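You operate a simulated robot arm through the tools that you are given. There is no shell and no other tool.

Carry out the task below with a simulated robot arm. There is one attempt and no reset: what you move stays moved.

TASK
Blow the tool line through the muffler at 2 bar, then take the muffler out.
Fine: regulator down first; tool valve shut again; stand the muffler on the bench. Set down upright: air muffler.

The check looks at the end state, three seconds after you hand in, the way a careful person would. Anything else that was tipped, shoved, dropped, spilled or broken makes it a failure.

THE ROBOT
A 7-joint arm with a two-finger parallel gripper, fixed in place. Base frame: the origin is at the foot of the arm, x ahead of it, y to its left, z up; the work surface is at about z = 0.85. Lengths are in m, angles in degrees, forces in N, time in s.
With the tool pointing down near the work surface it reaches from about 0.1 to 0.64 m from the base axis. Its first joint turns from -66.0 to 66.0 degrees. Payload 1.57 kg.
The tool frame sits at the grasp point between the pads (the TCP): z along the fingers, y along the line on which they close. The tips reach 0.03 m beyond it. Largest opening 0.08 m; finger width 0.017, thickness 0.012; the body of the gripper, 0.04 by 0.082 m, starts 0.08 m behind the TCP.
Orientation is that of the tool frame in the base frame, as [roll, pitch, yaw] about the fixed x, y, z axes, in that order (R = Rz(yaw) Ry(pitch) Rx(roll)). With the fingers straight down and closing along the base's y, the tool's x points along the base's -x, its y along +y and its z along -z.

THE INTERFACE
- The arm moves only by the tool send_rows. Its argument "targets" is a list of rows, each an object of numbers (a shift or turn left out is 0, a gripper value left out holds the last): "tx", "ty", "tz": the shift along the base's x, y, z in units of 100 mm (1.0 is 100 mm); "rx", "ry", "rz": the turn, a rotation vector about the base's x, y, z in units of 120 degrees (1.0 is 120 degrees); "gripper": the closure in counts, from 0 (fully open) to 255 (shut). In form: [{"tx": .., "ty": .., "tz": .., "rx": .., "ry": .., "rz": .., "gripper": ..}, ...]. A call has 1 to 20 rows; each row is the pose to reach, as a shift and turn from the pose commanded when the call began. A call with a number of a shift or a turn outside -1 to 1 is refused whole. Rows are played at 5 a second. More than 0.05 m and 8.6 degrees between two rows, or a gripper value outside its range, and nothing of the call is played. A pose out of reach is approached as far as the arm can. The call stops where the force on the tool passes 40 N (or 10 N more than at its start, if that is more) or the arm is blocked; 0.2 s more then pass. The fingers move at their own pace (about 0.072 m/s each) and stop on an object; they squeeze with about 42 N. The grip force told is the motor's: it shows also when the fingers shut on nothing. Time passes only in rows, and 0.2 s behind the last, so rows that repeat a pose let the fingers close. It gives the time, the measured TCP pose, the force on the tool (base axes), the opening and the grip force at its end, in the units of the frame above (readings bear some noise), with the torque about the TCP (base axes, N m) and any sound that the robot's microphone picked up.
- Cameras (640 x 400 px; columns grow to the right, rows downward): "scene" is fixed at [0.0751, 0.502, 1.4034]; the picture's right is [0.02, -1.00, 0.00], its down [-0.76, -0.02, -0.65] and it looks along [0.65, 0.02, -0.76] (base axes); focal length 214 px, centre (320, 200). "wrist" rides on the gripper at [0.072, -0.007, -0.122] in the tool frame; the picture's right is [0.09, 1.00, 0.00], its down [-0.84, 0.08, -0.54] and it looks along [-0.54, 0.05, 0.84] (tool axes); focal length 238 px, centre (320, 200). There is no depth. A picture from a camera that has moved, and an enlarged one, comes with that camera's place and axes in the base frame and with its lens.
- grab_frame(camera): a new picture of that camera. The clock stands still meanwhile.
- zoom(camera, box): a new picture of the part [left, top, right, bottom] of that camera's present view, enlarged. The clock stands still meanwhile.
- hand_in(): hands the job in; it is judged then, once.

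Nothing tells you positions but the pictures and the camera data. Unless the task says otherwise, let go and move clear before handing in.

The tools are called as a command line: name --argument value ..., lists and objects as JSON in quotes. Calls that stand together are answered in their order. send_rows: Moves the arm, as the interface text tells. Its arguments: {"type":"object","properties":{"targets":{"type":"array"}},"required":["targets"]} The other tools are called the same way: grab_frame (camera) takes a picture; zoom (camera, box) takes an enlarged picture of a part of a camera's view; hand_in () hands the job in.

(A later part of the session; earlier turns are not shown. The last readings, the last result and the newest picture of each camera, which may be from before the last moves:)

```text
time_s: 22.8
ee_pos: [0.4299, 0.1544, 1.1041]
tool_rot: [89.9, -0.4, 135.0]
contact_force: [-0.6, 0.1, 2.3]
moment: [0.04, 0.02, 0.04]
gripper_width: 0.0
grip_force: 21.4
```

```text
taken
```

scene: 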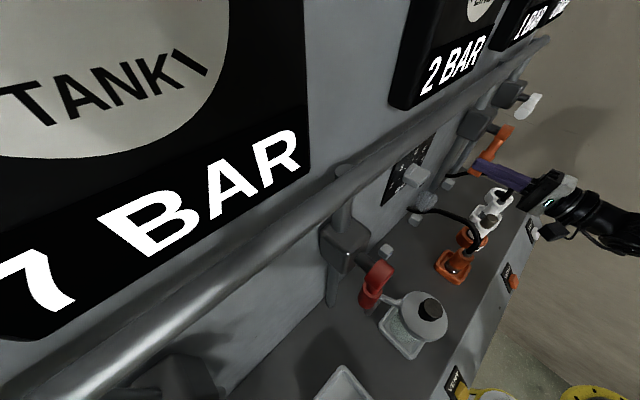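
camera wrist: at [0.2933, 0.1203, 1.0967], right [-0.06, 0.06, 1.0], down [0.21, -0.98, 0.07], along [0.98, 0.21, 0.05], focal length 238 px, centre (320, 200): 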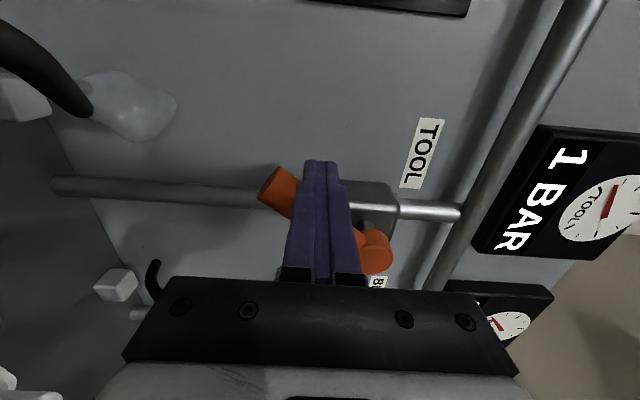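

The lever follows and TOOL already shows 1 bar. There is a pale blob near one of the hoses, so I'll look at it before going on.

zoom --camera "wrist" --box '[0, 0, 240, 180]'

zoom --camera "scene" --box '[400, 120, 560, 290]'

zoom --camera "wrist" --box '[440, 120, 640, 260]'

```text
2.22 times, centred on (120, 90) of wrist
camera zoom: at [0.2933, 0.1203, 1.0967], right [-0.06, 0.06, 1.0], down [0.21, -0.98, 0.07], along [0.98, 0.21, 0.05], focal length 530 px, centre (764, 444)
```

zoom: 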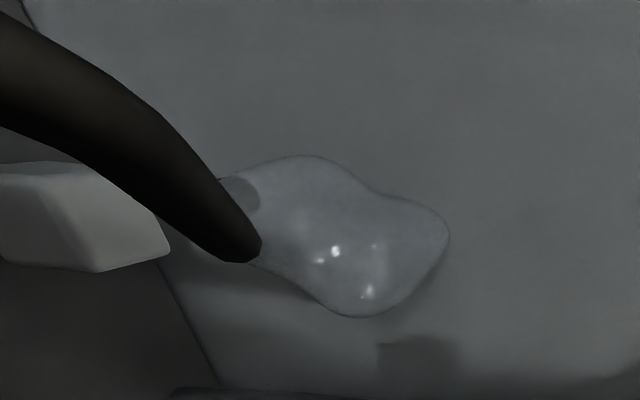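

```text
2.35 times, centred on (480, 205) of scene
camera zoom: at [0.0751, 0.502, 1.4034], right [0.02, -1.0, 0.0], down [-0.76, -0.02, -0.65], along [0.65, 0.02, -0.76], focal length 505 px, centre (-56, 188)
```

zoom: 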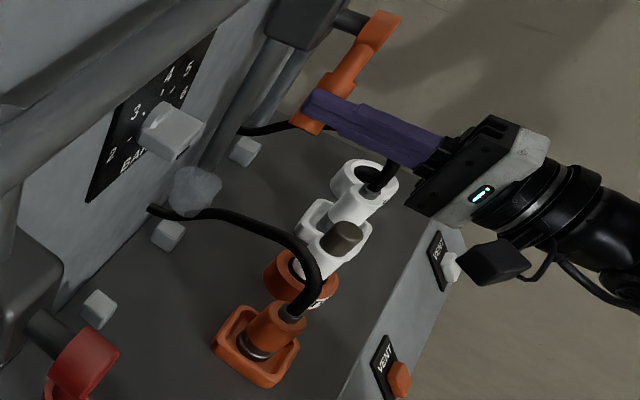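

```text
2.86 times, centred on (540, 190) of wrist
camera zoom: at [0.2933, 0.1203, 1.0967], right [-0.06, 0.06, 1.0], down [0.21, -0.98, 0.07], along [0.98, 0.21, 0.05], focal length 681 px, centre (-309, 229)
```

zoom: 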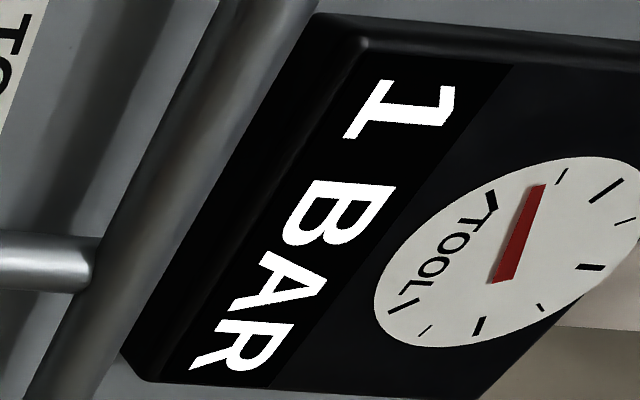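

TOOL is pressurising and the blob looks like a puff of air near the wall, about 0.1 m above the bench. I'll finish opening the lever and watch the gauge and sounds.

send_rows --targets '[{"tx": 0.037, "ty": -0.037, "tz": -0.09}, {"tx": 0.096, "ty": -0.096, "tz": -0.154}, {"tx": 0.168, "ty": -0.168, "tz": -0.202}, {"tx": 0.238, "ty": -0.238, "tz": -0.241}, {"tx": 0.26, "ty": -0.26, "tz": -0.241}]'

grab_frame --camera "wrist"

grab_frame --camera "scene"

zoom --camera "scene" --box '[400, 120, 560, 290]'

```text
time_s: 24.0
ee_pos: [0.455, 0.1305, 1.0769]
tool_rot: [90.1, -0.4, 135.0]
contact_force: [-1.0, 3.3, -0.7]
moment: [0.02, 0.0, 0.08]
gripper_width: 0.0
grip_force: 21.3
```

```text
taken
camera wrist: at [0.3186, 0.0944, 1.0718], right [-0.06, 0.06, 1.0], down [0.21, -0.98, 0.07], along [0.98, 0.21, 0.04], focal length 238 px, centre (320, 200)
```

wrist: 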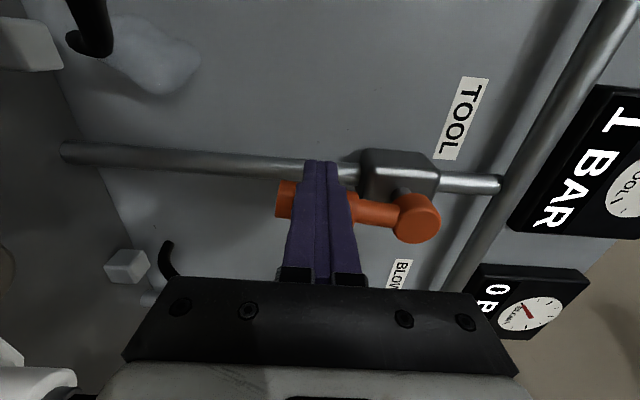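

```text
taken
```

scene: 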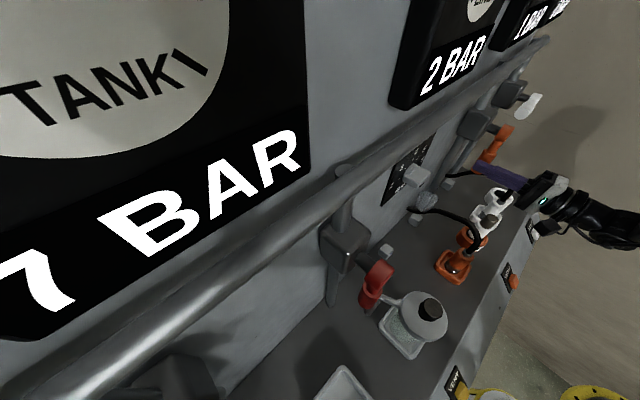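

```text
2.35 times, centred on (480, 205) of scene
camera zoom: at [0.0751, 0.5021, 1.4033], right [0.02, -1.0, 0.0], down [-0.76, -0.02, -0.65], along [0.65, 0.02, -0.76], focal length 505 px, centre (-56, 188)
```

zoom: 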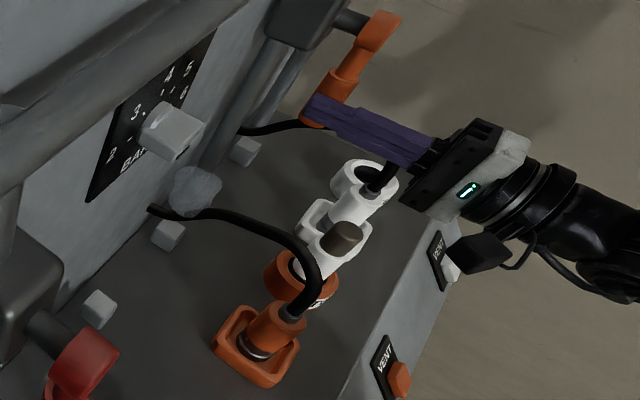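

The lever is nearly along its pipe and TOOL shows 1 bar. I'll nudge it a little further to its stop and let it blow while I watch the gauge.

send_rows --targets '[{"tx": 0.028, "ty": -0.028}, {"tx": 0.057, "ty": -0.057}, {"tx": 0.057, "ty": -0.057}, {"tx": 0.057, "ty": -0.057}]'

grab_frame --camera "wrist"

zoom --camera "scene" --box '[440, 0, 640, 140]'

```text
time_s: 25.0
ee_pos: [0.4604, 0.125, 1.0787]
tool_rot: [90.1, -0.3, 135.2]
contact_force: [-16.0, 6.0, -2.0]
moment: [0.01, -0.05, 0.23]
gripper_width: 0.0
grip_force: 21.3
```

```text
taken
camera wrist: at [0.3243, 0.0887, 1.0725], right [-0.06, 0.06, 1.0], down [0.21, -0.97, 0.07], along [0.98, 0.22, 0.05], focal length 238 px, centre (320, 200)
```

wrist: 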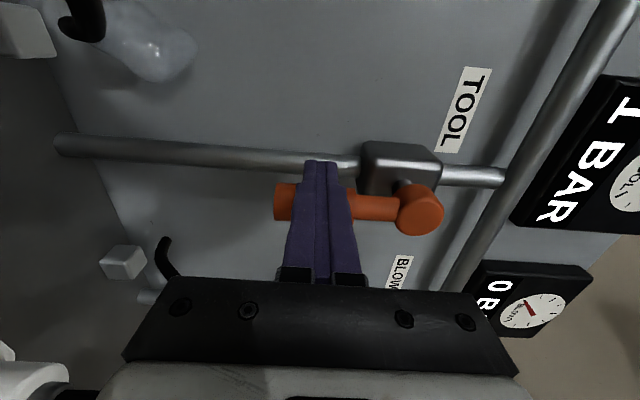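

```text
2.86 times, centred on (540, 70) of scene
camera zoom: at [0.0747, 0.5022, 1.4033], right [0.02, -1.0, 0.0], down [-0.76, -0.02, -0.65], along [0.65, 0.02, -0.76], focal length 613 px, centre (-309, 571)
```

zoom: 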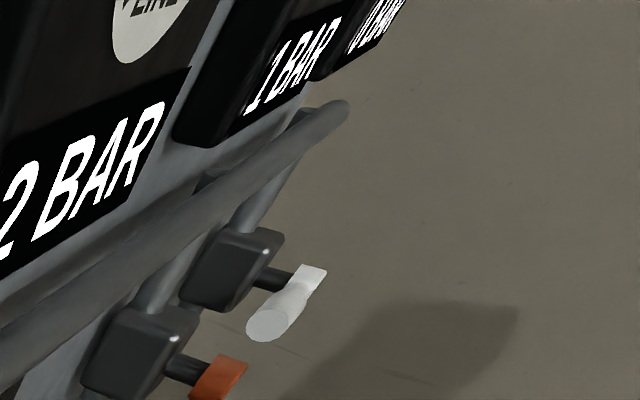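

The lever has met its stop (16 N), so the valve is fully open: LINE 2, TOOL 1 while flowing. I'll back straight off so the valve keeps blowing and inspect the muffler and that blob.

send_rows --targets '[{"tx": -0.05, "ty": 0.05}, {"tx": -0.3, "ty": -0.2}, {"tx": -0.55, "ty": -0.45}, {"tx": -0.8, "ty": -0.7, "tz": 0.2}, {"tx": -0.8, "ty": -0.7, "tz": 0.2}]'

grab_frame --camera "wrist"

grab_frame --camera "scene"

zoom --camera "scene" --box '[400, 160, 520, 250]'

```text
time_s: 26.2
ee_pos: [0.3815, 0.0533, 1.1018]
tool_rot: [89.9, -0.4, 135.0]
contact_force: [-0.7, -0.4, -1.2]
moment: [0.0, 0.03, -0.01]
gripper_width: 0.0001
grip_force: 21.3
```

```text
taken
camera wrist: at [0.2449, 0.0183, 1.0947], right [-0.06, 0.06, 1.0], down [0.21, -0.98, 0.07], along [0.98, 0.21, 0.05], focal length 238 px, centre (320, 200)
```

wrist: 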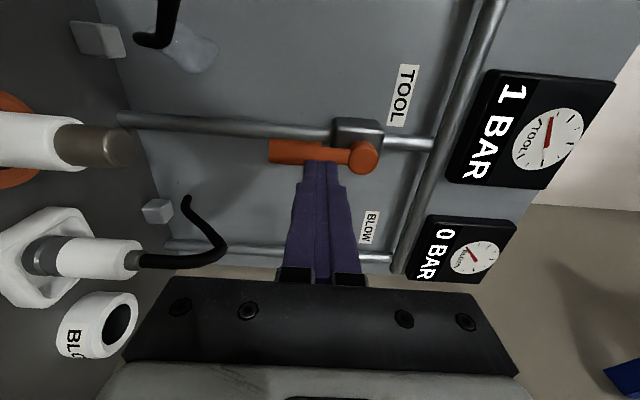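

```text
taken
```

scene: 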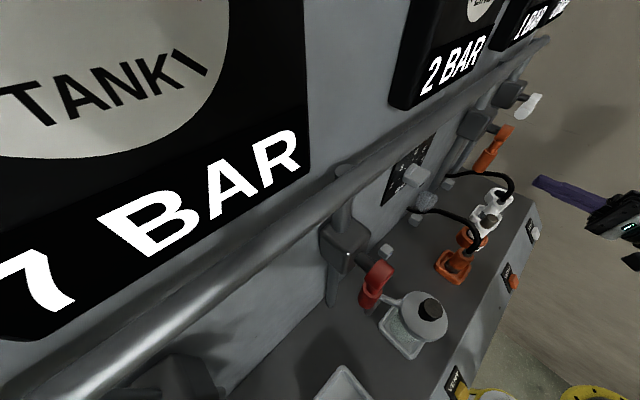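

```text
4.44 times, centred on (460, 205) of scene
camera zoom: at [0.0751, 0.502, 1.4034], right [0.02, -1.0, 0.0], down [-0.76, -0.02, -0.65], along [0.65, 0.02, -0.76], focal length 953 px, centre (-302, 178)
```

zoom: 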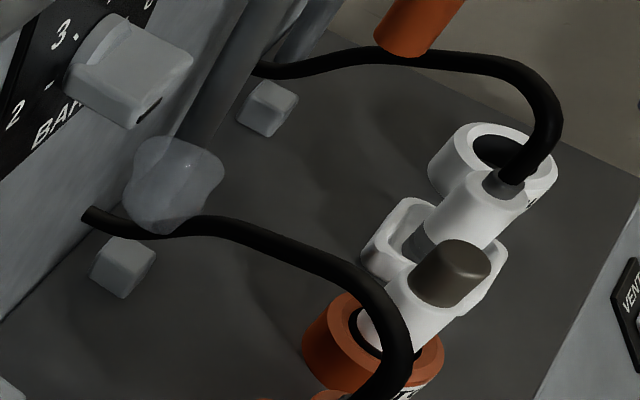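

zoom --camera "wrist" --box '[100, 0, 260, 100]'

zoom --camera "wrist" --box '[0, 80, 240, 370]'

zoom --camera "wrist" --box '[430, 50, 640, 200]'

```text
4.00 times, centred on (180, 50) of wrist
camera zoom: at [0.2449, 0.0183, 1.0947], right [-0.06, 0.06, 1.0], down [0.21, -0.98, 0.07], along [0.98, 0.21, 0.05], focal length 953 px, centre (880, 800)
```

zoom: 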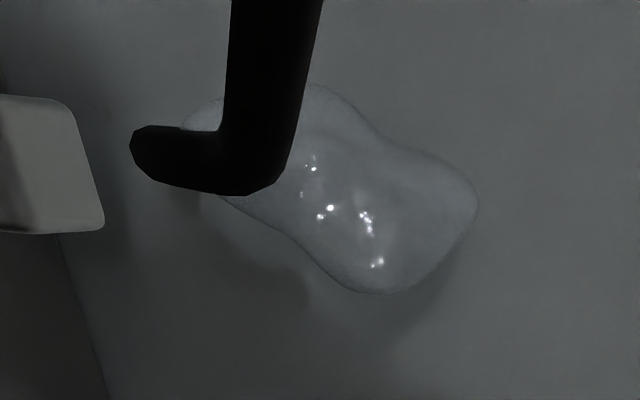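

```text
1.38 times, centred on (120, 225) of wrist
camera zoom: at [0.2449, 0.0183, 1.0947], right [-0.06, 0.06, 1.0], down [0.21, -0.98, 0.07], along [0.98, 0.21, 0.05], focal length 329 px, centre (596, 166)
```

zoom: 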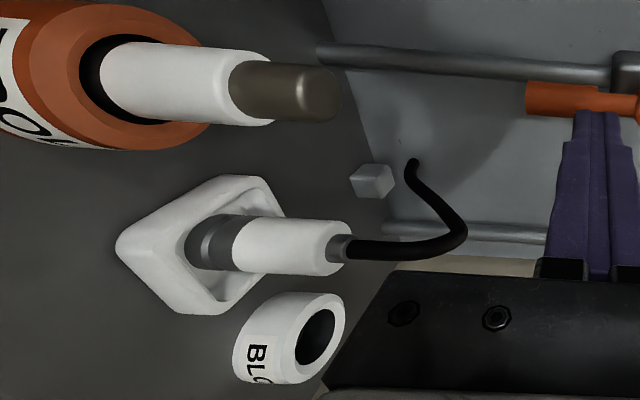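

```text
2.67 times, centred on (535, 125) of wrist
camera zoom: at [0.2449, 0.0183, 1.0947], right [-0.06, 0.06, 1.0], down [0.21, -0.98, 0.07], along [0.98, 0.21, 0.05], focal length 636 px, centre (-253, 400)
```

zoom: 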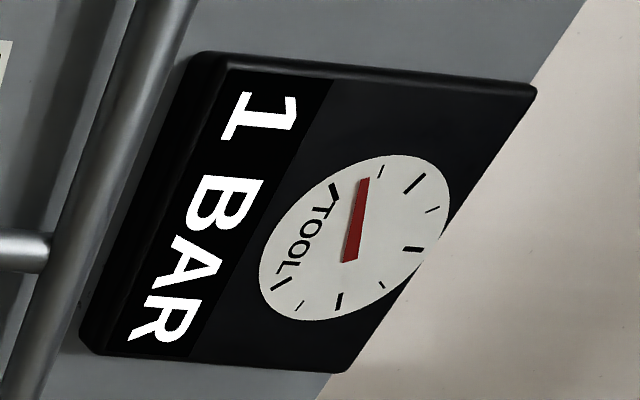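

TOOL reads a steady 1 bar while flowing, with LINE at 2, and it has blown for several seconds. Now I'll bring the rod round to the right of the lowered handle to shut it.

send_rows --targets '[{"tx": 0.2, "ty": -0.2, "tz": -0.1}, {"tx": 0.41, "ty": -0.41, "tz": -0.2}, {"tx": 0.41, "ty": -0.41, "tz": -0.22}, {"tx": 0.6, "ty": -0.22, "tz": -0.22}, {"tx": 0.8, "ty": -0.02, "tz": -0.22}, {"tx": 0.8, "ty": -0.02, "tz": -0.22}]'

grab_frame --camera "wrist"

grab_frame --camera "scene"

```text
time_s: 27.6
ee_pos: [0.4633, 0.0514, 1.078]
tool_rot: [90.1, -0.4, 135.0]
contact_force: [0.4, -0.1, -0.6]
moment: [-0.02, 0.0, 0.01]
gripper_width: 0.0
grip_force: 21.6
```

```text
taken
camera wrist: at [0.3267, 0.0171, 1.0707], right [-0.06, 0.06, 1.0], down [0.21, -0.98, 0.07], along [0.98, 0.21, 0.05], focal length 238 px, centre (320, 200)
```

wrist: 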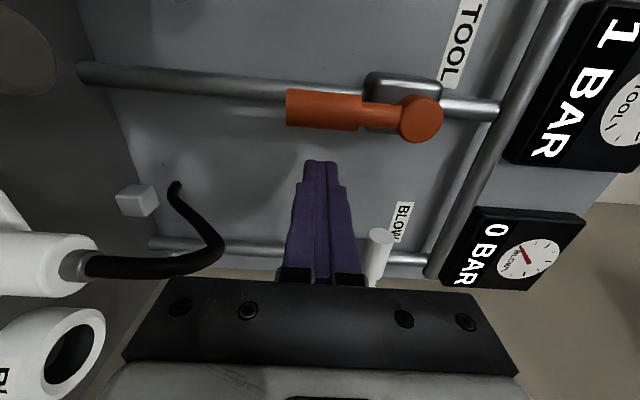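

```text
taken
```

scene: 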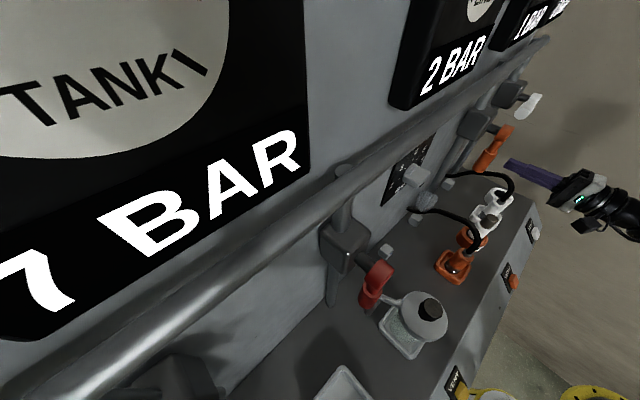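

The rod is right of the lowered handle. I'll move in to lever depth and sweep it left and up along the arc to shut the valve.

send_rows --targets '[{"tx": 0.17, "ty": 0.17}, {"tx": 0.34, "ty": 0.34}, {"tx": 0.25, "ty": 0.43, "tz": 0.02}, {"tx": 0.194, "ty": 0.486, "tz": 0.0}, {"tx": 0.136, "ty": 0.544, "tz": -0.02}, {"tx": 0.075, "ty": 0.605, "tz": -0.02}, {"tx": 0.013, "ty": 0.667, "tz": -0.02}, {"tx": -0.05, "ty": 0.73, "tz": 0.0}, {"tx": -0.115, "ty": 0.795, "tz": 0.03}, {"tx": -0.175, "ty": 0.855, "tz": 0.077}, {"tx": -0.233, "ty": 0.913, "tz": 0.131}, {"tx": -0.284, "ty": 0.964, "tz": 0.202}]'

grab_frame --camera "wrist"

grab_frame --camera "scene"

```text
time_s: 30.2
ee_pos: [0.4328, 0.1471, 1.0957]
tool_rot: [90.1, -0.4, 135.0]
contact_force: [3.0, -1.1, -1.9]
moment: [-0.06, 0.06, -0.07]
gripper_width: 0.0002
grip_force: 21.4
```

```text
taken
camera wrist: at [0.296, 0.1125, 1.0906], right [-0.06, 0.06, 1.0], down [0.21, -0.98, 0.07], along [0.98, 0.21, 0.04], focal length 238 px, centre (320, 200)
```

wrist: 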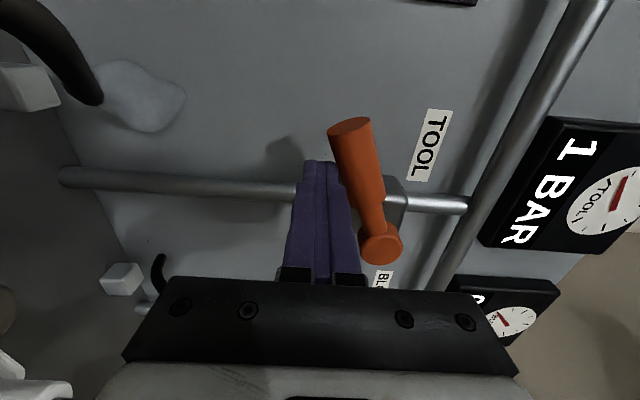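

```text
taken
```

scene: 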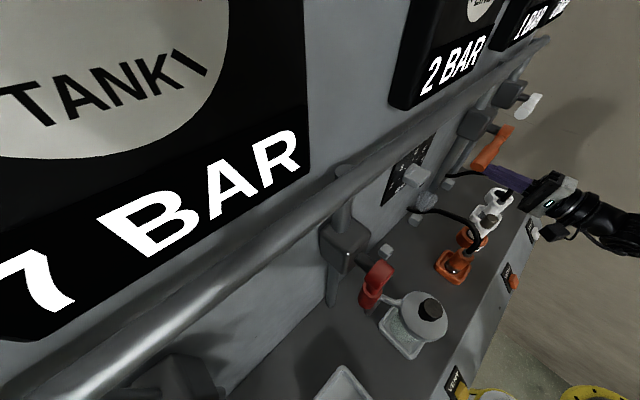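

The lever is following, about 20° from shut. I'll finish the last part up to the stop.

send_rows --targets '[{"tx": -0.025, "ty": 0.025, "tz": 0.05}, {"tx": -0.045, "ty": 0.045, "tz": 0.1}, {"tx": -0.065, "ty": 0.065, "tz": 0.15}, {"tx": -0.083, "ty": 0.083, "tz": 0.2}, {"tx": -0.1, "ty": 0.1, "tz": 0.25}, {"tx": -0.113, "ty": 0.113, "tz": 0.29}, {"tx": -0.113, "ty": 0.113, "tz": 0.33}, {"tx": -0.113, "ty": 0.113, "tz": 0.35}, {"tx": -0.113, "ty": 0.113, "tz": 0.35}]'

grab_frame --camera "wrist"

grab_frame --camera "scene"

```text
time_s: 32.2
ee_pos: [0.4216, 0.1598, 1.1272]
tool_rot: [90.8, -0.5, 134.9]
contact_force: [7.4, 5.5, -24.7]
moment: [-0.44, 0.38, -0.04]
gripper_width: 0.0003
grip_force: 21.0
```

```text
taken
camera wrist: at [0.285, 0.1242, 1.1223], right [-0.05, 0.07, 1.0], down [0.21, -0.97, 0.08], along [0.98, 0.21, 0.03], focal length 238 px, centre (320, 200)
```

wrist: 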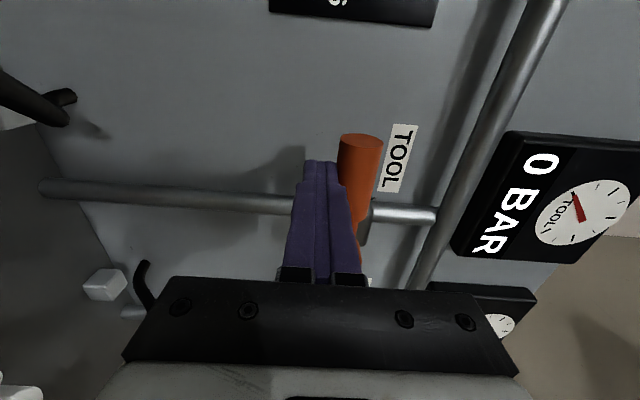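

```text
taken
```

scene: 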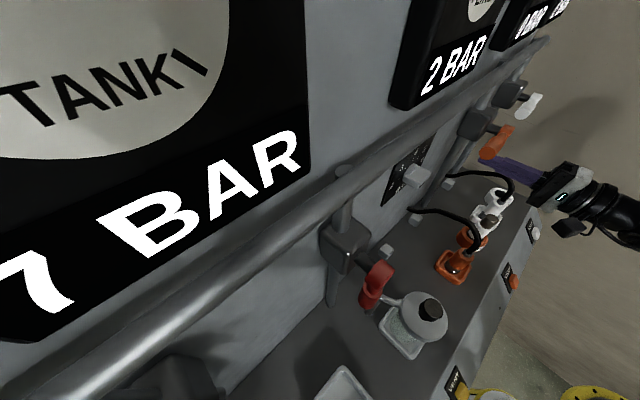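

The lever met its shut stop (25 N), TOOL has dropped to 0 bar, and the puff has gone, so it was just the flow. I'll back the rod off the lever and retreat.

send_rows --targets '[{"tz": -0.08}, {"tx": -0.2, "ty": -0.2, "tz": -0.08}, {"tx": -0.45, "ty": -0.45, "tz": -0.08}, {"tx": -0.75, "ty": -0.75, "tz": -0.08}, {"tx": -0.75, "ty": -0.75, "tz": 0.15}, {"tx": -0.75, "ty": -0.75, "tz": 0.4}, {"tx": -0.75, "ty": -0.75, "tz": 0.4}]'

grab_frame --camera "wrist"

zoom --camera "scene" --box '[430, 0, 640, 180]'

```text
time_s: 33.8
ee_pos: [0.3467, 0.0834, 1.1725]
tool_rot: [90.0, -0.3, 134.9]
contact_force: [-1.2, 0.4, 0.1]
moment: [0.0, -0.04, 0.03]
gripper_width: 0.0002
grip_force: 21.2
```

```text
taken
camera wrist: at [0.2099, 0.0483, 1.1653], right [-0.06, 0.06, 1.0], down [0.21, -0.98, 0.07], along [0.98, 0.21, 0.05], focal length 238 px, centre (320, 200)
```

wrist: 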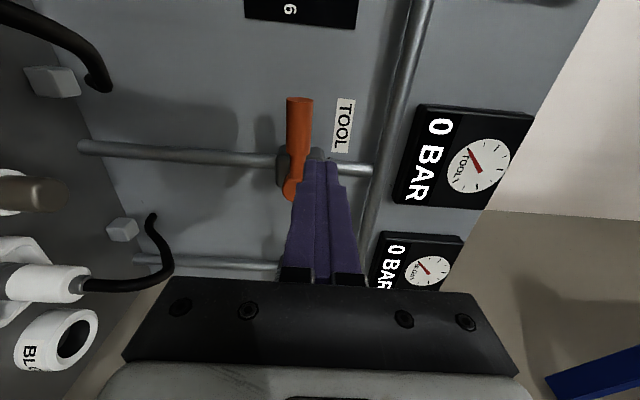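

```text
2.22 times, centred on (535, 90) of scene
camera zoom: at [0.0751, 0.502, 1.4034], right [0.02, -1.0, 0.0], down [-0.76, -0.02, -0.65], along [0.65, 0.02, -0.76], focal length 477 px, centre (-158, 444)
```

zoom: 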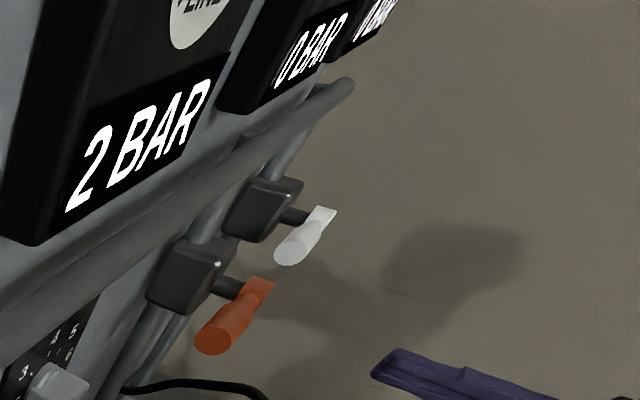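

TOOL is shut at 0 bar, LINE at 2 and BLOW at 0. Now I'll tilt the tool straight down over the sockets so the fingers close along the panel-normal direction, clear of the neighbouring plugs.

send_rows --targets '[{"rx": -0.0482, "ry": 0.0482}, {"rx": -0.0964, "ry": 0.0964}, {"rx": -0.1446, "ry": 0.1446}, {"rx": -0.1928, "ry": 0.1928}, {"rx": -0.241, "ry": 0.241}, {"rx": -0.2893, "ry": 0.2893}, {"rx": -0.3375, "ry": 0.3375}, {"rx": -0.3857, "ry": 0.3857}, {"rx": -0.4339, "ry": 0.4339}, {"rx": -0.4821, "ry": 0.4821}, {"rx": -0.5303, "ry": 0.5303}, {"rx": -0.5303, "ry": 0.5303, "gripper": 0}, {"rx": -0.5303, "ry": 0.5303, "gripper": 0}]'

grab_frame --camera "wrist"

grab_frame --camera "scene"

```text
time_s: 36.6
ee_pos: [0.346, 0.0843, 1.1712]
tool_rot: [-179.8, 0.0, 134.6]
contact_force: [-0.2, -0.2, 0.2]
moment: [0.04, 0.01, -0.02]
gripper_width: 0.0797
grip_force: 0.6
```

```text
taken
camera wrist: at [0.2918, 0.1309, 1.2945], right [0.64, 0.77, 0.0], down [0.64, -0.54, 0.54], along [0.41, -0.35, -0.84], focal length 238 px, centre (320, 200)
```

wrist: 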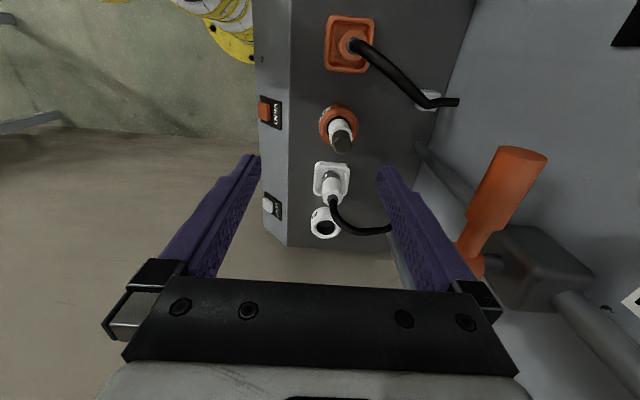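

```text
taken
```

scene: 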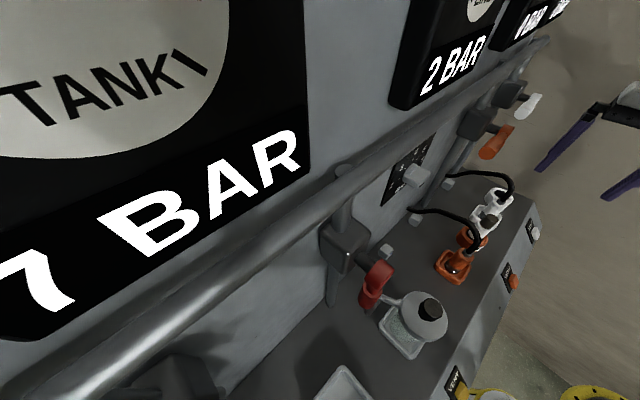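

The tool now points straight down with a good view of the TOOL socket and muffler. I'll zoom in to locate the muffler precisely.

zoom --camera "wrist" --box '[290, 80, 410, 240]'

zoom --camera "scene" --box '[430, 170, 530, 270]'

zoom --camera "wrist" --box '[250, 0, 470, 140]'

```text
2.50 times, centred on (350, 160) of wrist
camera zoom: at [0.2918, 0.1309, 1.2945], right [0.64, 0.77, 0.0], down [0.64, -0.54, 0.54], along [0.41, -0.35, -0.84], focal length 596 px, centre (245, 300)
```

zoom: 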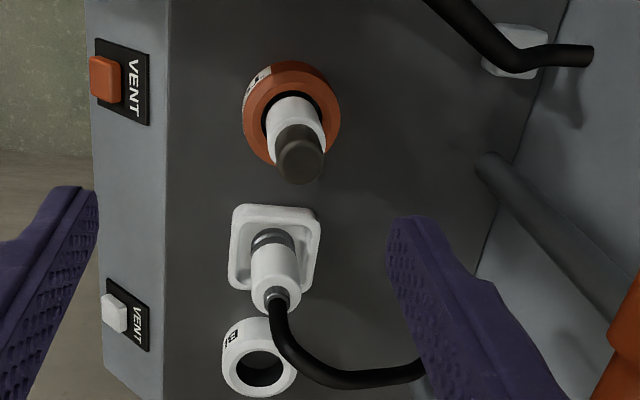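

```text
4.00 times, centred on (480, 220) of scene
camera zoom: at [0.0752, 0.502, 1.4034], right [0.02, -1.0, 0.0], down [-0.76, -0.02, -0.65], along [0.65, 0.02, -0.76], focal length 858 px, centre (-320, 120)
```

zoom: 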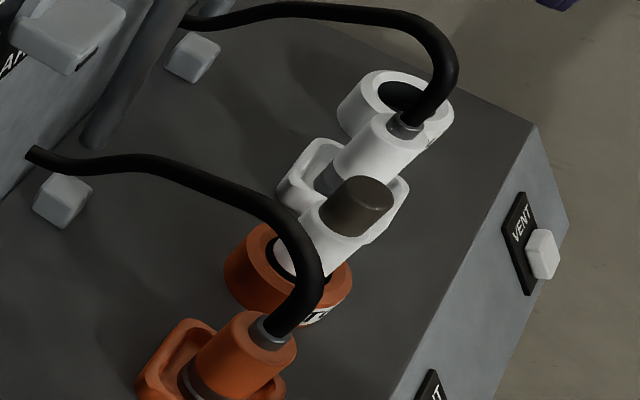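

```text
2.86 times, centred on (360, 70) of wrist
camera zoom: at [0.2918, 0.1309, 1.2945], right [0.64, 0.77, 0.0], down [0.64, -0.54, 0.54], along [0.41, -0.35, -0.84], focal length 681 px, centre (206, 571)
```

zoom: 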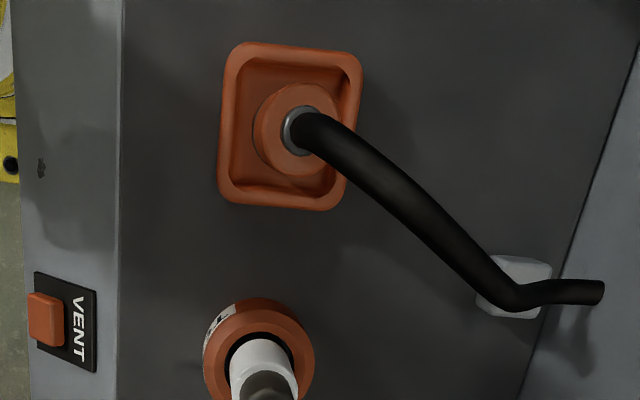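

I take the muffler top to be near (0.399, 0.082, 0.975), with a white body about 35 mm across. I'll move directly above it to refine the alignment.

send_rows --targets '[{"tx": 0.25, "ty": -0.01, "tz": -0.1}, {"tx": 0.53, "ty": -0.02, "tz": -0.2}, {"tx": 0.53, "ty": -0.02, "tz": -0.55}, {"tx": 0.53, "ty": -0.02, "tz": -0.9}, {"tx": 0.53, "ty": -0.02, "tz": -0.9}]'

grab_frame --camera "wrist"

grab_frame --camera "scene"

zoom --camera "wrist" --box '[220, 40, 420, 200]'

zoom --camera "scene" --box '[430, 140, 560, 270]'

```text
time_s: 37.8
ee_pos: [0.4007, 0.0813, 1.0829]
tool_rot: [-180.0, 0.1, 134.7]
contact_force: [-0.4, -0.4, -0.1]
moment: [0.04, -0.01, 0.02]
gripper_width: 0.0799
grip_force: 0.1
```

```text
taken
camera wrist: at [0.3457, 0.1288, 1.2042], right [0.64, 0.77, 0.0], down [0.64, -0.54, 0.54], along [0.42, -0.35, -0.84], focal length 238 px, centre (320, 200)
```

wrist: 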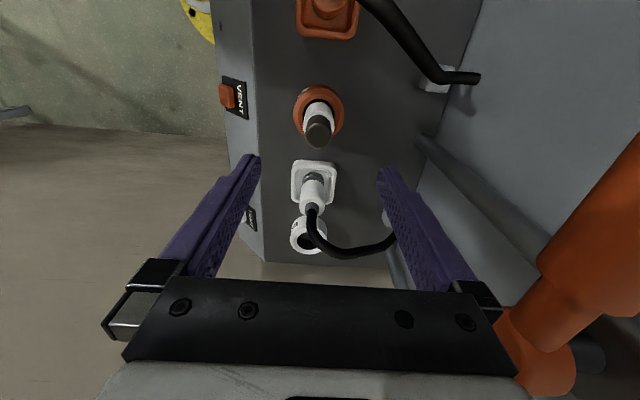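

```text
taken
```

scene: 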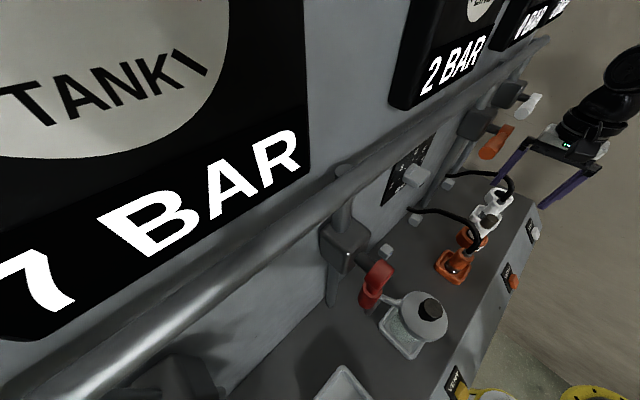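

```text
2.50 times, centred on (320, 120) of wrist
camera zoom: at [0.3457, 0.1288, 1.2042], right [0.64, 0.77, 0.0], down [0.64, -0.54, 0.54], along [0.42, -0.35, -0.84], focal length 596 px, centre (320, 400)
```

zoom: 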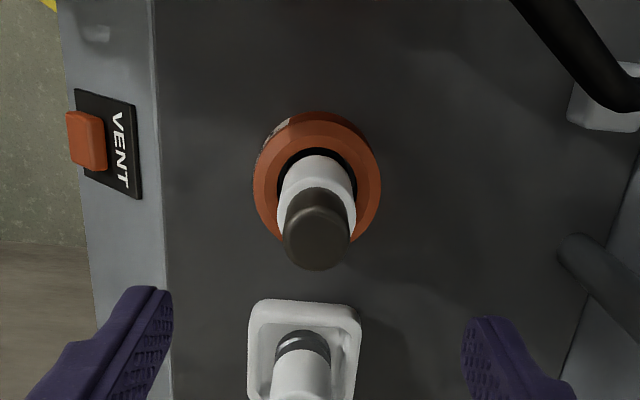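

```text
3.08 times, centred on (495, 205) of scene
camera zoom: at [0.0752, 0.502, 1.4034], right [0.02, -1.0, 0.0], down [-0.76, -0.02, -0.65], along [0.65, 0.02, -0.76], focal length 660 px, centre (-218, 185)
```

zoom: 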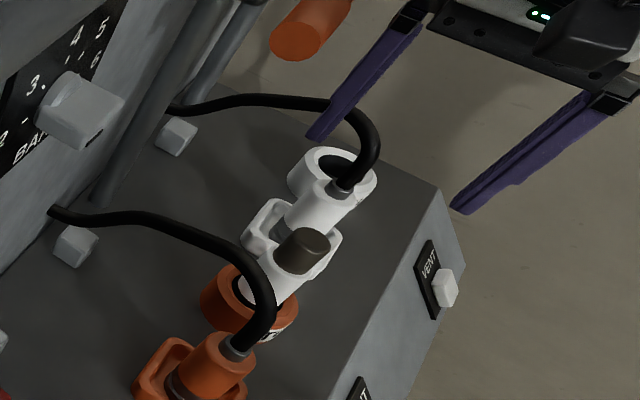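

The TCP is already over the muffler axis (about 0.400, 0.081; top z ≈ 0.977, socket ring top ≈ 0.88). In this orientation the camera would come close to the tool hose on descent, so I'll turn 90° so the camera faces the front edge and the fingers close along the row.

send_rows --targets '[{"tx": -0.2, "ty": -0.2, "rz": 0.0}, {"tx": -0.2, "ty": -0.2, "rz": 0.068}, {"tx": -0.2, "ty": -0.2, "rz": 0.136}, {"tx": -0.2, "ty": -0.2, "rz": 0.204}, {"tx": -0.2, "ty": -0.2, "rz": 0.272}, {"tx": -0.2, "ty": -0.2, "rz": 0.34}, {"tx": -0.2, "ty": -0.2, "rz": 0.408}, {"tx": -0.2, "ty": -0.2, "rz": 0.476}, {"tx": -0.2, "ty": -0.2, "rz": 0.544}, {"tx": -0.2, "ty": -0.2, "rz": 0.612}, {"tx": -0.2, "ty": -0.2, "rz": 0.68}, {"tx": -0.2, "ty": -0.2, "rz": 0.752}, {"tx": -0.2, "ty": -0.2, "rz": 0.752}]'

grab_frame --camera "wrist"

grab_frame --camera "scene"

```text
time_s: 40.6
ee_pos: [0.3796, 0.0619, 1.0816]
tool_rot: [-180.0, -0.1, -135.0]
contact_force: [0.2, 0.0, -0.5]
moment: [0.04, 0.01, -0.01]
gripper_width: 0.0799
grip_force: 0.1
```

```text
taken
camera wrist: at [0.3342, 0.0072, 1.2046], right [-0.77, 0.64, 0.0], down [0.54, 0.65, 0.54], along [0.35, 0.42, -0.84], focal length 238 px, centre (320, 200)
```

wrist: 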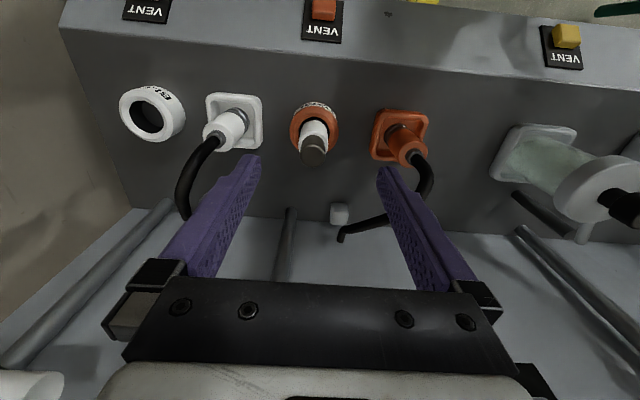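

```text
taken
```

scene: 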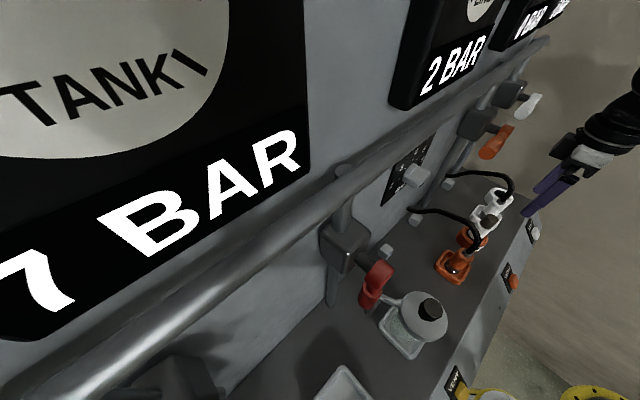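

zoom --camera "wrist" --box '[260, 80, 380, 180]'

zoom --camera "wrist" --box '[340, 60, 640, 260]'

```text
4.00 times, centred on (320, 130) of wrist
camera zoom: at [0.3342, 0.0072, 1.2046], right [-0.77, 0.64, 0.0], down [0.54, 0.65, 0.54], along [0.35, 0.42, -0.84], focal length 953 px, centre (320, 480)
```

zoom: 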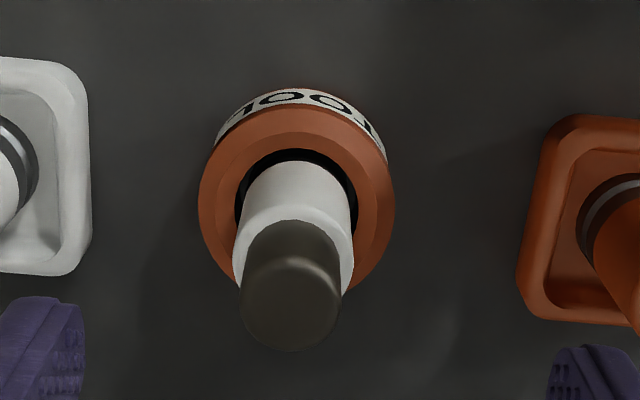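

```text
2.00 times, centred on (490, 160) of wrist
camera zoom: at [0.3342, 0.0072, 1.2046], right [-0.77, 0.64, 0.0], down [0.54, 0.65, 0.54], along [0.35, 0.42, -0.84], focal length 477 px, centre (-20, 280)
```

zoom: 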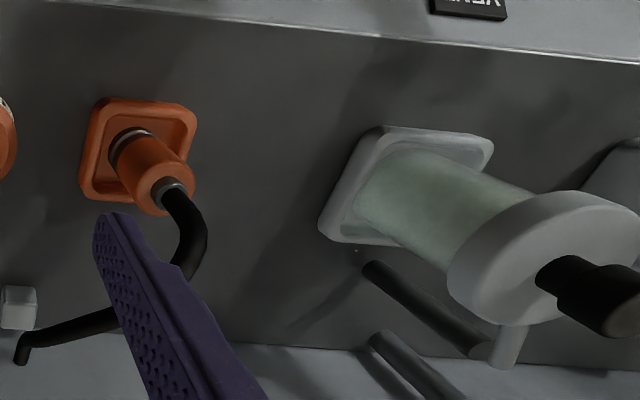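

Combining the views, I put the muffler axis at about (0.403, 0.078), top z ≈ 0.966, ring top ≈ 0.87. I'll narrow the opening a little, line up over it with the tips just above the cap, and check.

send_rows --targets '[{"tx": 0.12, "ty": 0.08, "tz": -0.1, "gripper": 50}, {"tx": 0.237, "ty": 0.161, "tz": -0.3, "gripper": 50}, {"tx": 0.237, "ty": 0.161, "tz": -0.6, "gripper": 50}, {"tx": 0.237, "ty": 0.161, "tz": -0.6, "gripper": 50}]'

grab_frame --camera "wrist"

zoom --camera "scene" --box '[430, 130, 590, 270]'

```text
time_s: 41.6
ee_pos: [0.4041, 0.0793, 1.0235]
tool_rot: [-180.0, 0.1, -135.1]
contact_force: [-0.3, -0.7, 0.5]
moment: [-0.02, -0.01, 0.01]
gripper_width: 0.0644
grip_force: 0.1
```

```text
taken
camera wrist: at [0.3579, 0.0231, 1.144], right [-0.77, 0.64, 0.0], down [0.54, 0.65, 0.54], along [0.35, 0.42, -0.84], focal length 238 px, centre (320, 200)
```

wrist: 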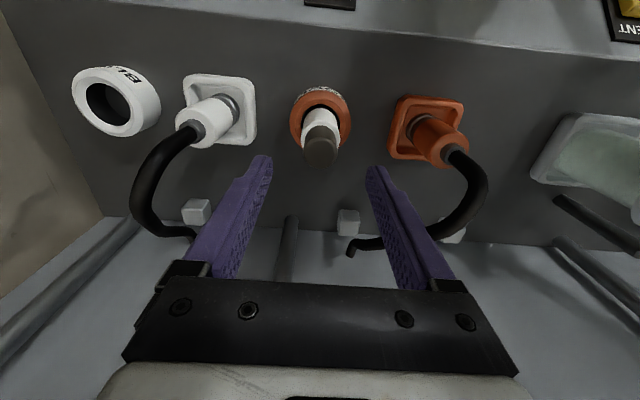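

```text
2.86 times, centred on (510, 200) of scene
camera zoom: at [0.0752, 0.502, 1.4034], right [0.02, -1.0, 0.0], down [-0.76, -0.02, -0.65], along [0.65, 0.02, -0.76], focal length 613 px, centre (-223, 200)
```

zoom: 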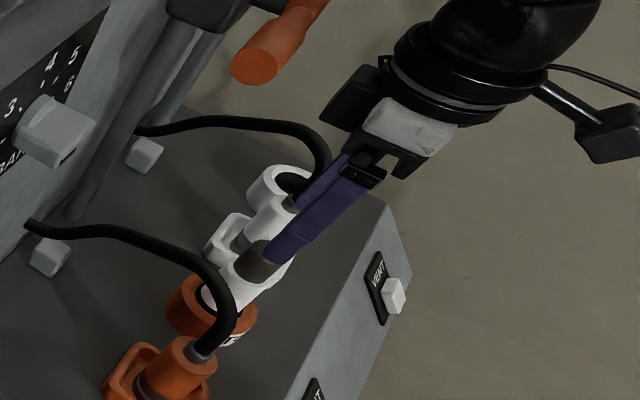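

The cap projects right where I predicted, and the fingertips are centred on it. I'll descend around the white body, watching the force.

send_rows --targets '[{"tx": -0.005, "ty": -0.01, "tz": -0.25}, {"tx": -0.005, "ty": -0.01, "tz": -0.5}, {"tx": -0.005, "ty": -0.01, "tz": -0.75}, {"tx": -0.005, "ty": -0.01, "tz": -0.95}, {"tx": -0.005, "ty": -0.01, "tz": -0.95}]'

grab_frame --camera "wrist"

zoom --camera "scene" --box '[430, 130, 590, 270]'

```text
time_s: 42.8
ee_pos: [0.4018, 0.0764, 0.9279]
tool_rot: [-179.8, -0.1, -135.1]
contact_force: [0.7, 0.1, 0.6]
moment: [0.02, 0.01, -0.02]
gripper_width: 0.0644
grip_force: 0.1
```

```text
taken
camera wrist: at [0.3561, 0.0225, 1.049], right [-0.77, 0.64, 0.0], down [0.54, 0.65, 0.54], along [0.35, 0.42, -0.84], focal length 238 px, centre (320, 200)
```

wrist: 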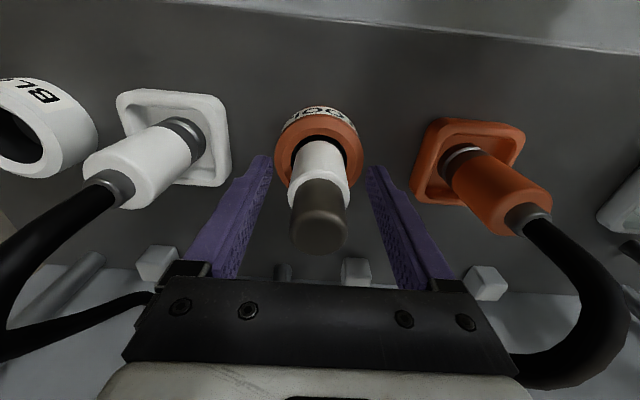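

```text
2.86 times, centred on (510, 200) of scene
camera zoom: at [0.0752, 0.502, 1.4034], right [0.02, -1.0, 0.0], down [-0.76, -0.02, -0.65], along [0.65, 0.02, -0.76], focal length 613 px, centre (-223, 200)
```

zoom: 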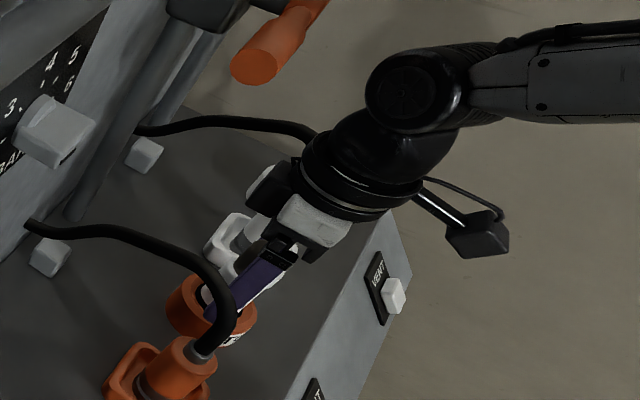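

The muffler is centred between the fingers with no contact force. I'll go down slightly more and close on the white body.

send_rows --targets '[{"tz": -0.07}, {"tz": -0.14}, {"tz": -0.14, "gripper": 120}, {"tz": -0.14, "gripper": 255}, {"tz": -0.14, "gripper": 255}, {"tz": -0.14, "gripper": 255}, {"tz": -0.14, "gripper": 255}]'

grab_frame --camera "wrist"

grab_frame --camera "scene"

```text
time_s: 44.4
ee_pos: [0.4037, 0.0773, 0.9138]
tool_rot: [-179.9, 0.1, -135.1]
contact_force: [-2.6, 7.1, 14.2]
moment: [0.37, 0.41, -0.11]
gripper_width: 0.035
grip_force: 41.9
```

```text
taken
camera wrist: at [0.3577, 0.0228, 1.0355], right [-0.77, 0.64, 0.0], down [0.54, 0.64, 0.54], along [0.35, 0.42, -0.84], focal length 238 px, centre (320, 200)
```

wrist: 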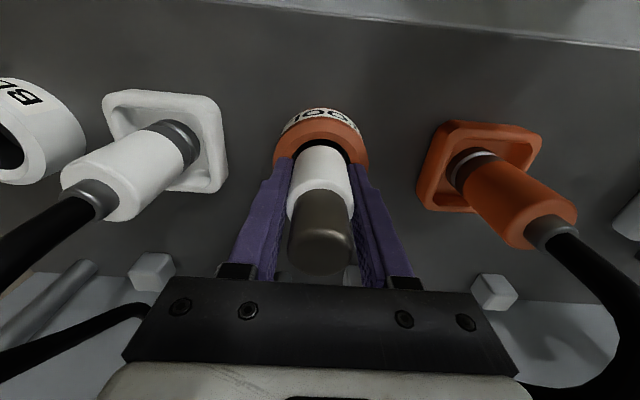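

```text
taken
```

scene: 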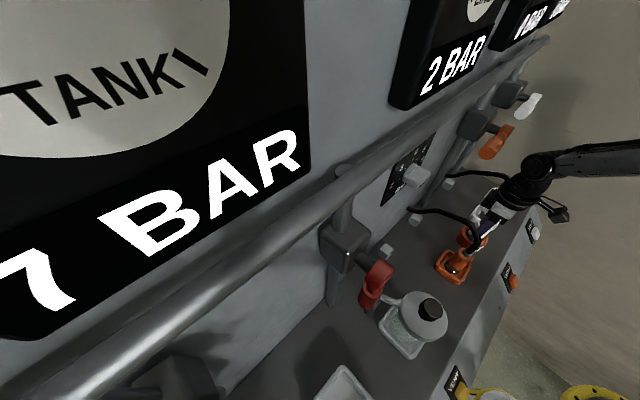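

The muffler is gripped (35 mm wide, 42 N). TOOL is at 0 bar and shut, so I'll draw it straight up slowly and watch for resistance.

send_rows --targets '[{"tz": 0.03}, {"tz": 0.07}, {"tz": 0.12}, {"tz": 0.18}, {"tz": 0.24}, {"tz": 0.3}, {"tz": 0.3}]'

grab_frame --camera "wrist"

```text
time_s: 46.0
ee_pos: [0.4028, 0.076, 0.9436]
tool_rot: [179.9, 0.0, -135.1]
contact_force: [0.1, -0.3, -1.0]
moment: [-0.02, 0.01, -0.02]
gripper_width: 0.0351
grip_force: 42.4
```

```text
taken
camera wrist: at [0.3569, 0.0222, 1.0654], right [-0.77, 0.64, 0.0], down [0.54, 0.65, 0.54], along [0.35, 0.42, -0.84], focal length 238 px, centre (320, 200)
```

wrist: 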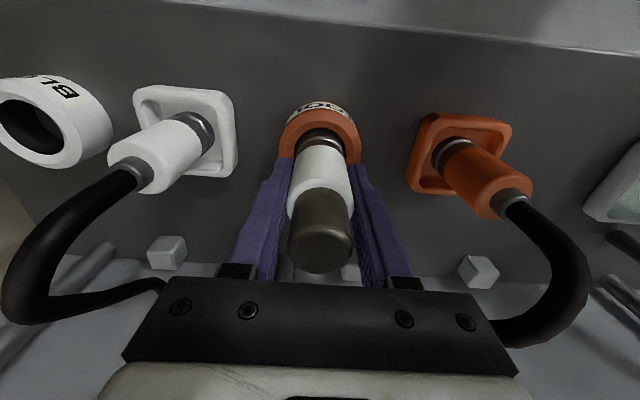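

It slides out freely, with its metal collar now showing. I'll keep lifting until the nipple is clear of the socket.

send_rows --targets '[{"tz": 0.12}, {"tz": 0.24}, {"tz": 0.36}, {"tz": 0.48}, {"tz": 0.6}, {"tz": 0.75}, {"tz": 0.9}, {"tz": 0.9}]'

grab_frame --camera "wrist"

grab_frame --camera "scene"

zoom --camera "scene" --box '[440, 120, 600, 280]'

```text
time_s: 47.8
ee_pos: [0.4038, 0.0757, 1.0337]
tool_rot: [180.0, 0.0, -135.1]
contact_force: [-0.7, 0.2, -1.2]
moment: [-0.01, -0.03, 0.04]
gripper_width: 0.0349
grip_force: 42.3
```

```text
taken
camera wrist: at [0.3574, 0.0213, 1.156], right [-0.77, 0.64, 0.0], down [0.54, 0.65, 0.54], along [0.35, 0.42, -0.84], focal length 238 px, centre (320, 200)
```

wrist: 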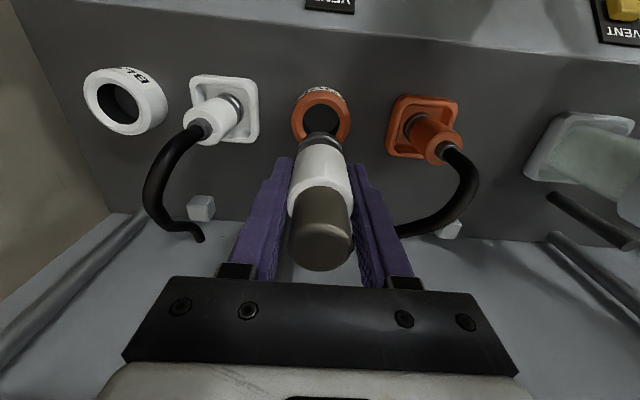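

```text
taken
```

scene: 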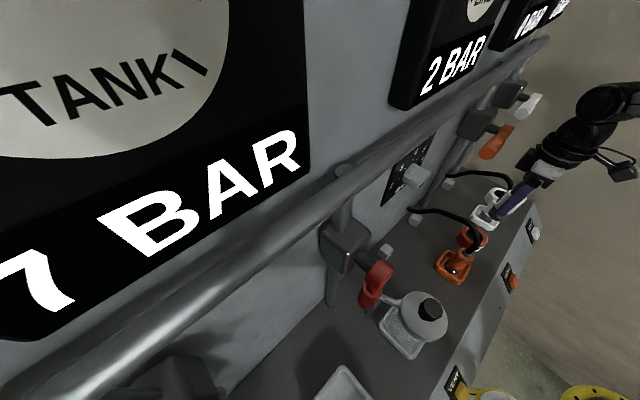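

```text
2.50 times, centred on (520, 200) of scene
camera zoom: at [0.0752, 0.502, 1.4034], right [0.02, -1.0, 0.0], down [-0.76, -0.02, -0.65], along [0.65, 0.02, -0.76], focal length 536 px, centre (-180, 200)
```

zoom: 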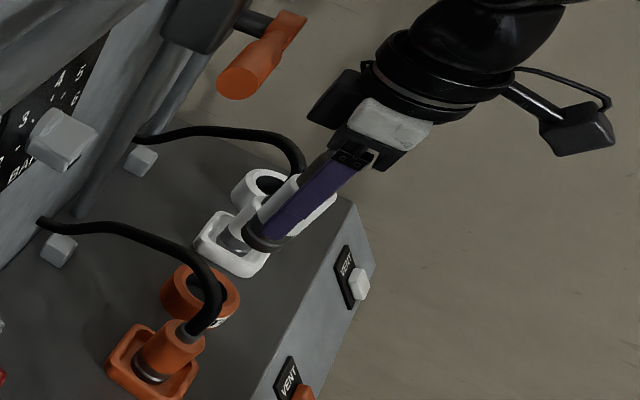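

The muffler is out, with a metal collar at its foot about 65 mm below the TCP. I'll lift it above the hose arcs and carry it left to the free bench area between the orange holder and the grey filter.

send_rows --targets '[{"tx": -0.04, "ty": -0.04, "tz": 0.25}, {"tx": -0.08, "ty": -0.08, "tz": 0.5}, {"tx": -0.12, "ty": -0.12, "tz": 0.75}, {"tx": -0.14, "ty": -0.14, "tz": 0.95}, {"tx": -0.14, "ty": -0.14, "tz": 0.95}]'

grab_frame --camera "wrist"

```text
time_s: 49.0
ee_pos: [0.3885, 0.0629, 1.1297]
tool_rot: [-180.0, 0.0, -135.1]
contact_force: [0.7, 0.4, -1.7]
moment: [0.01, 0.0, 0.01]
gripper_width: 0.0348
grip_force: 42.1
```

```text
taken
camera wrist: at [0.3437, 0.0079, 1.2506], right [-0.77, 0.64, 0.0], down [0.54, 0.65, 0.54], along [0.35, 0.42, -0.84], focal length 238 px, centre (320, 200)
```

wrist: 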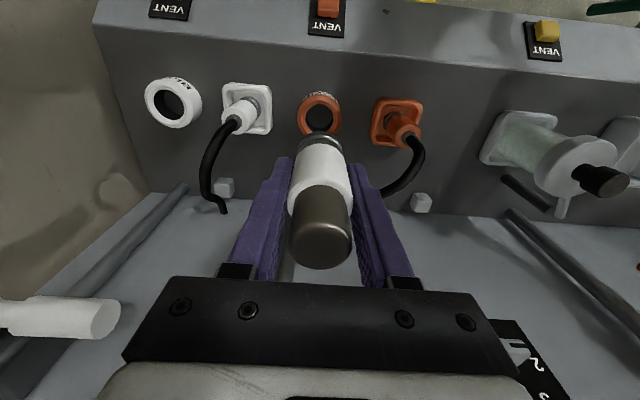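

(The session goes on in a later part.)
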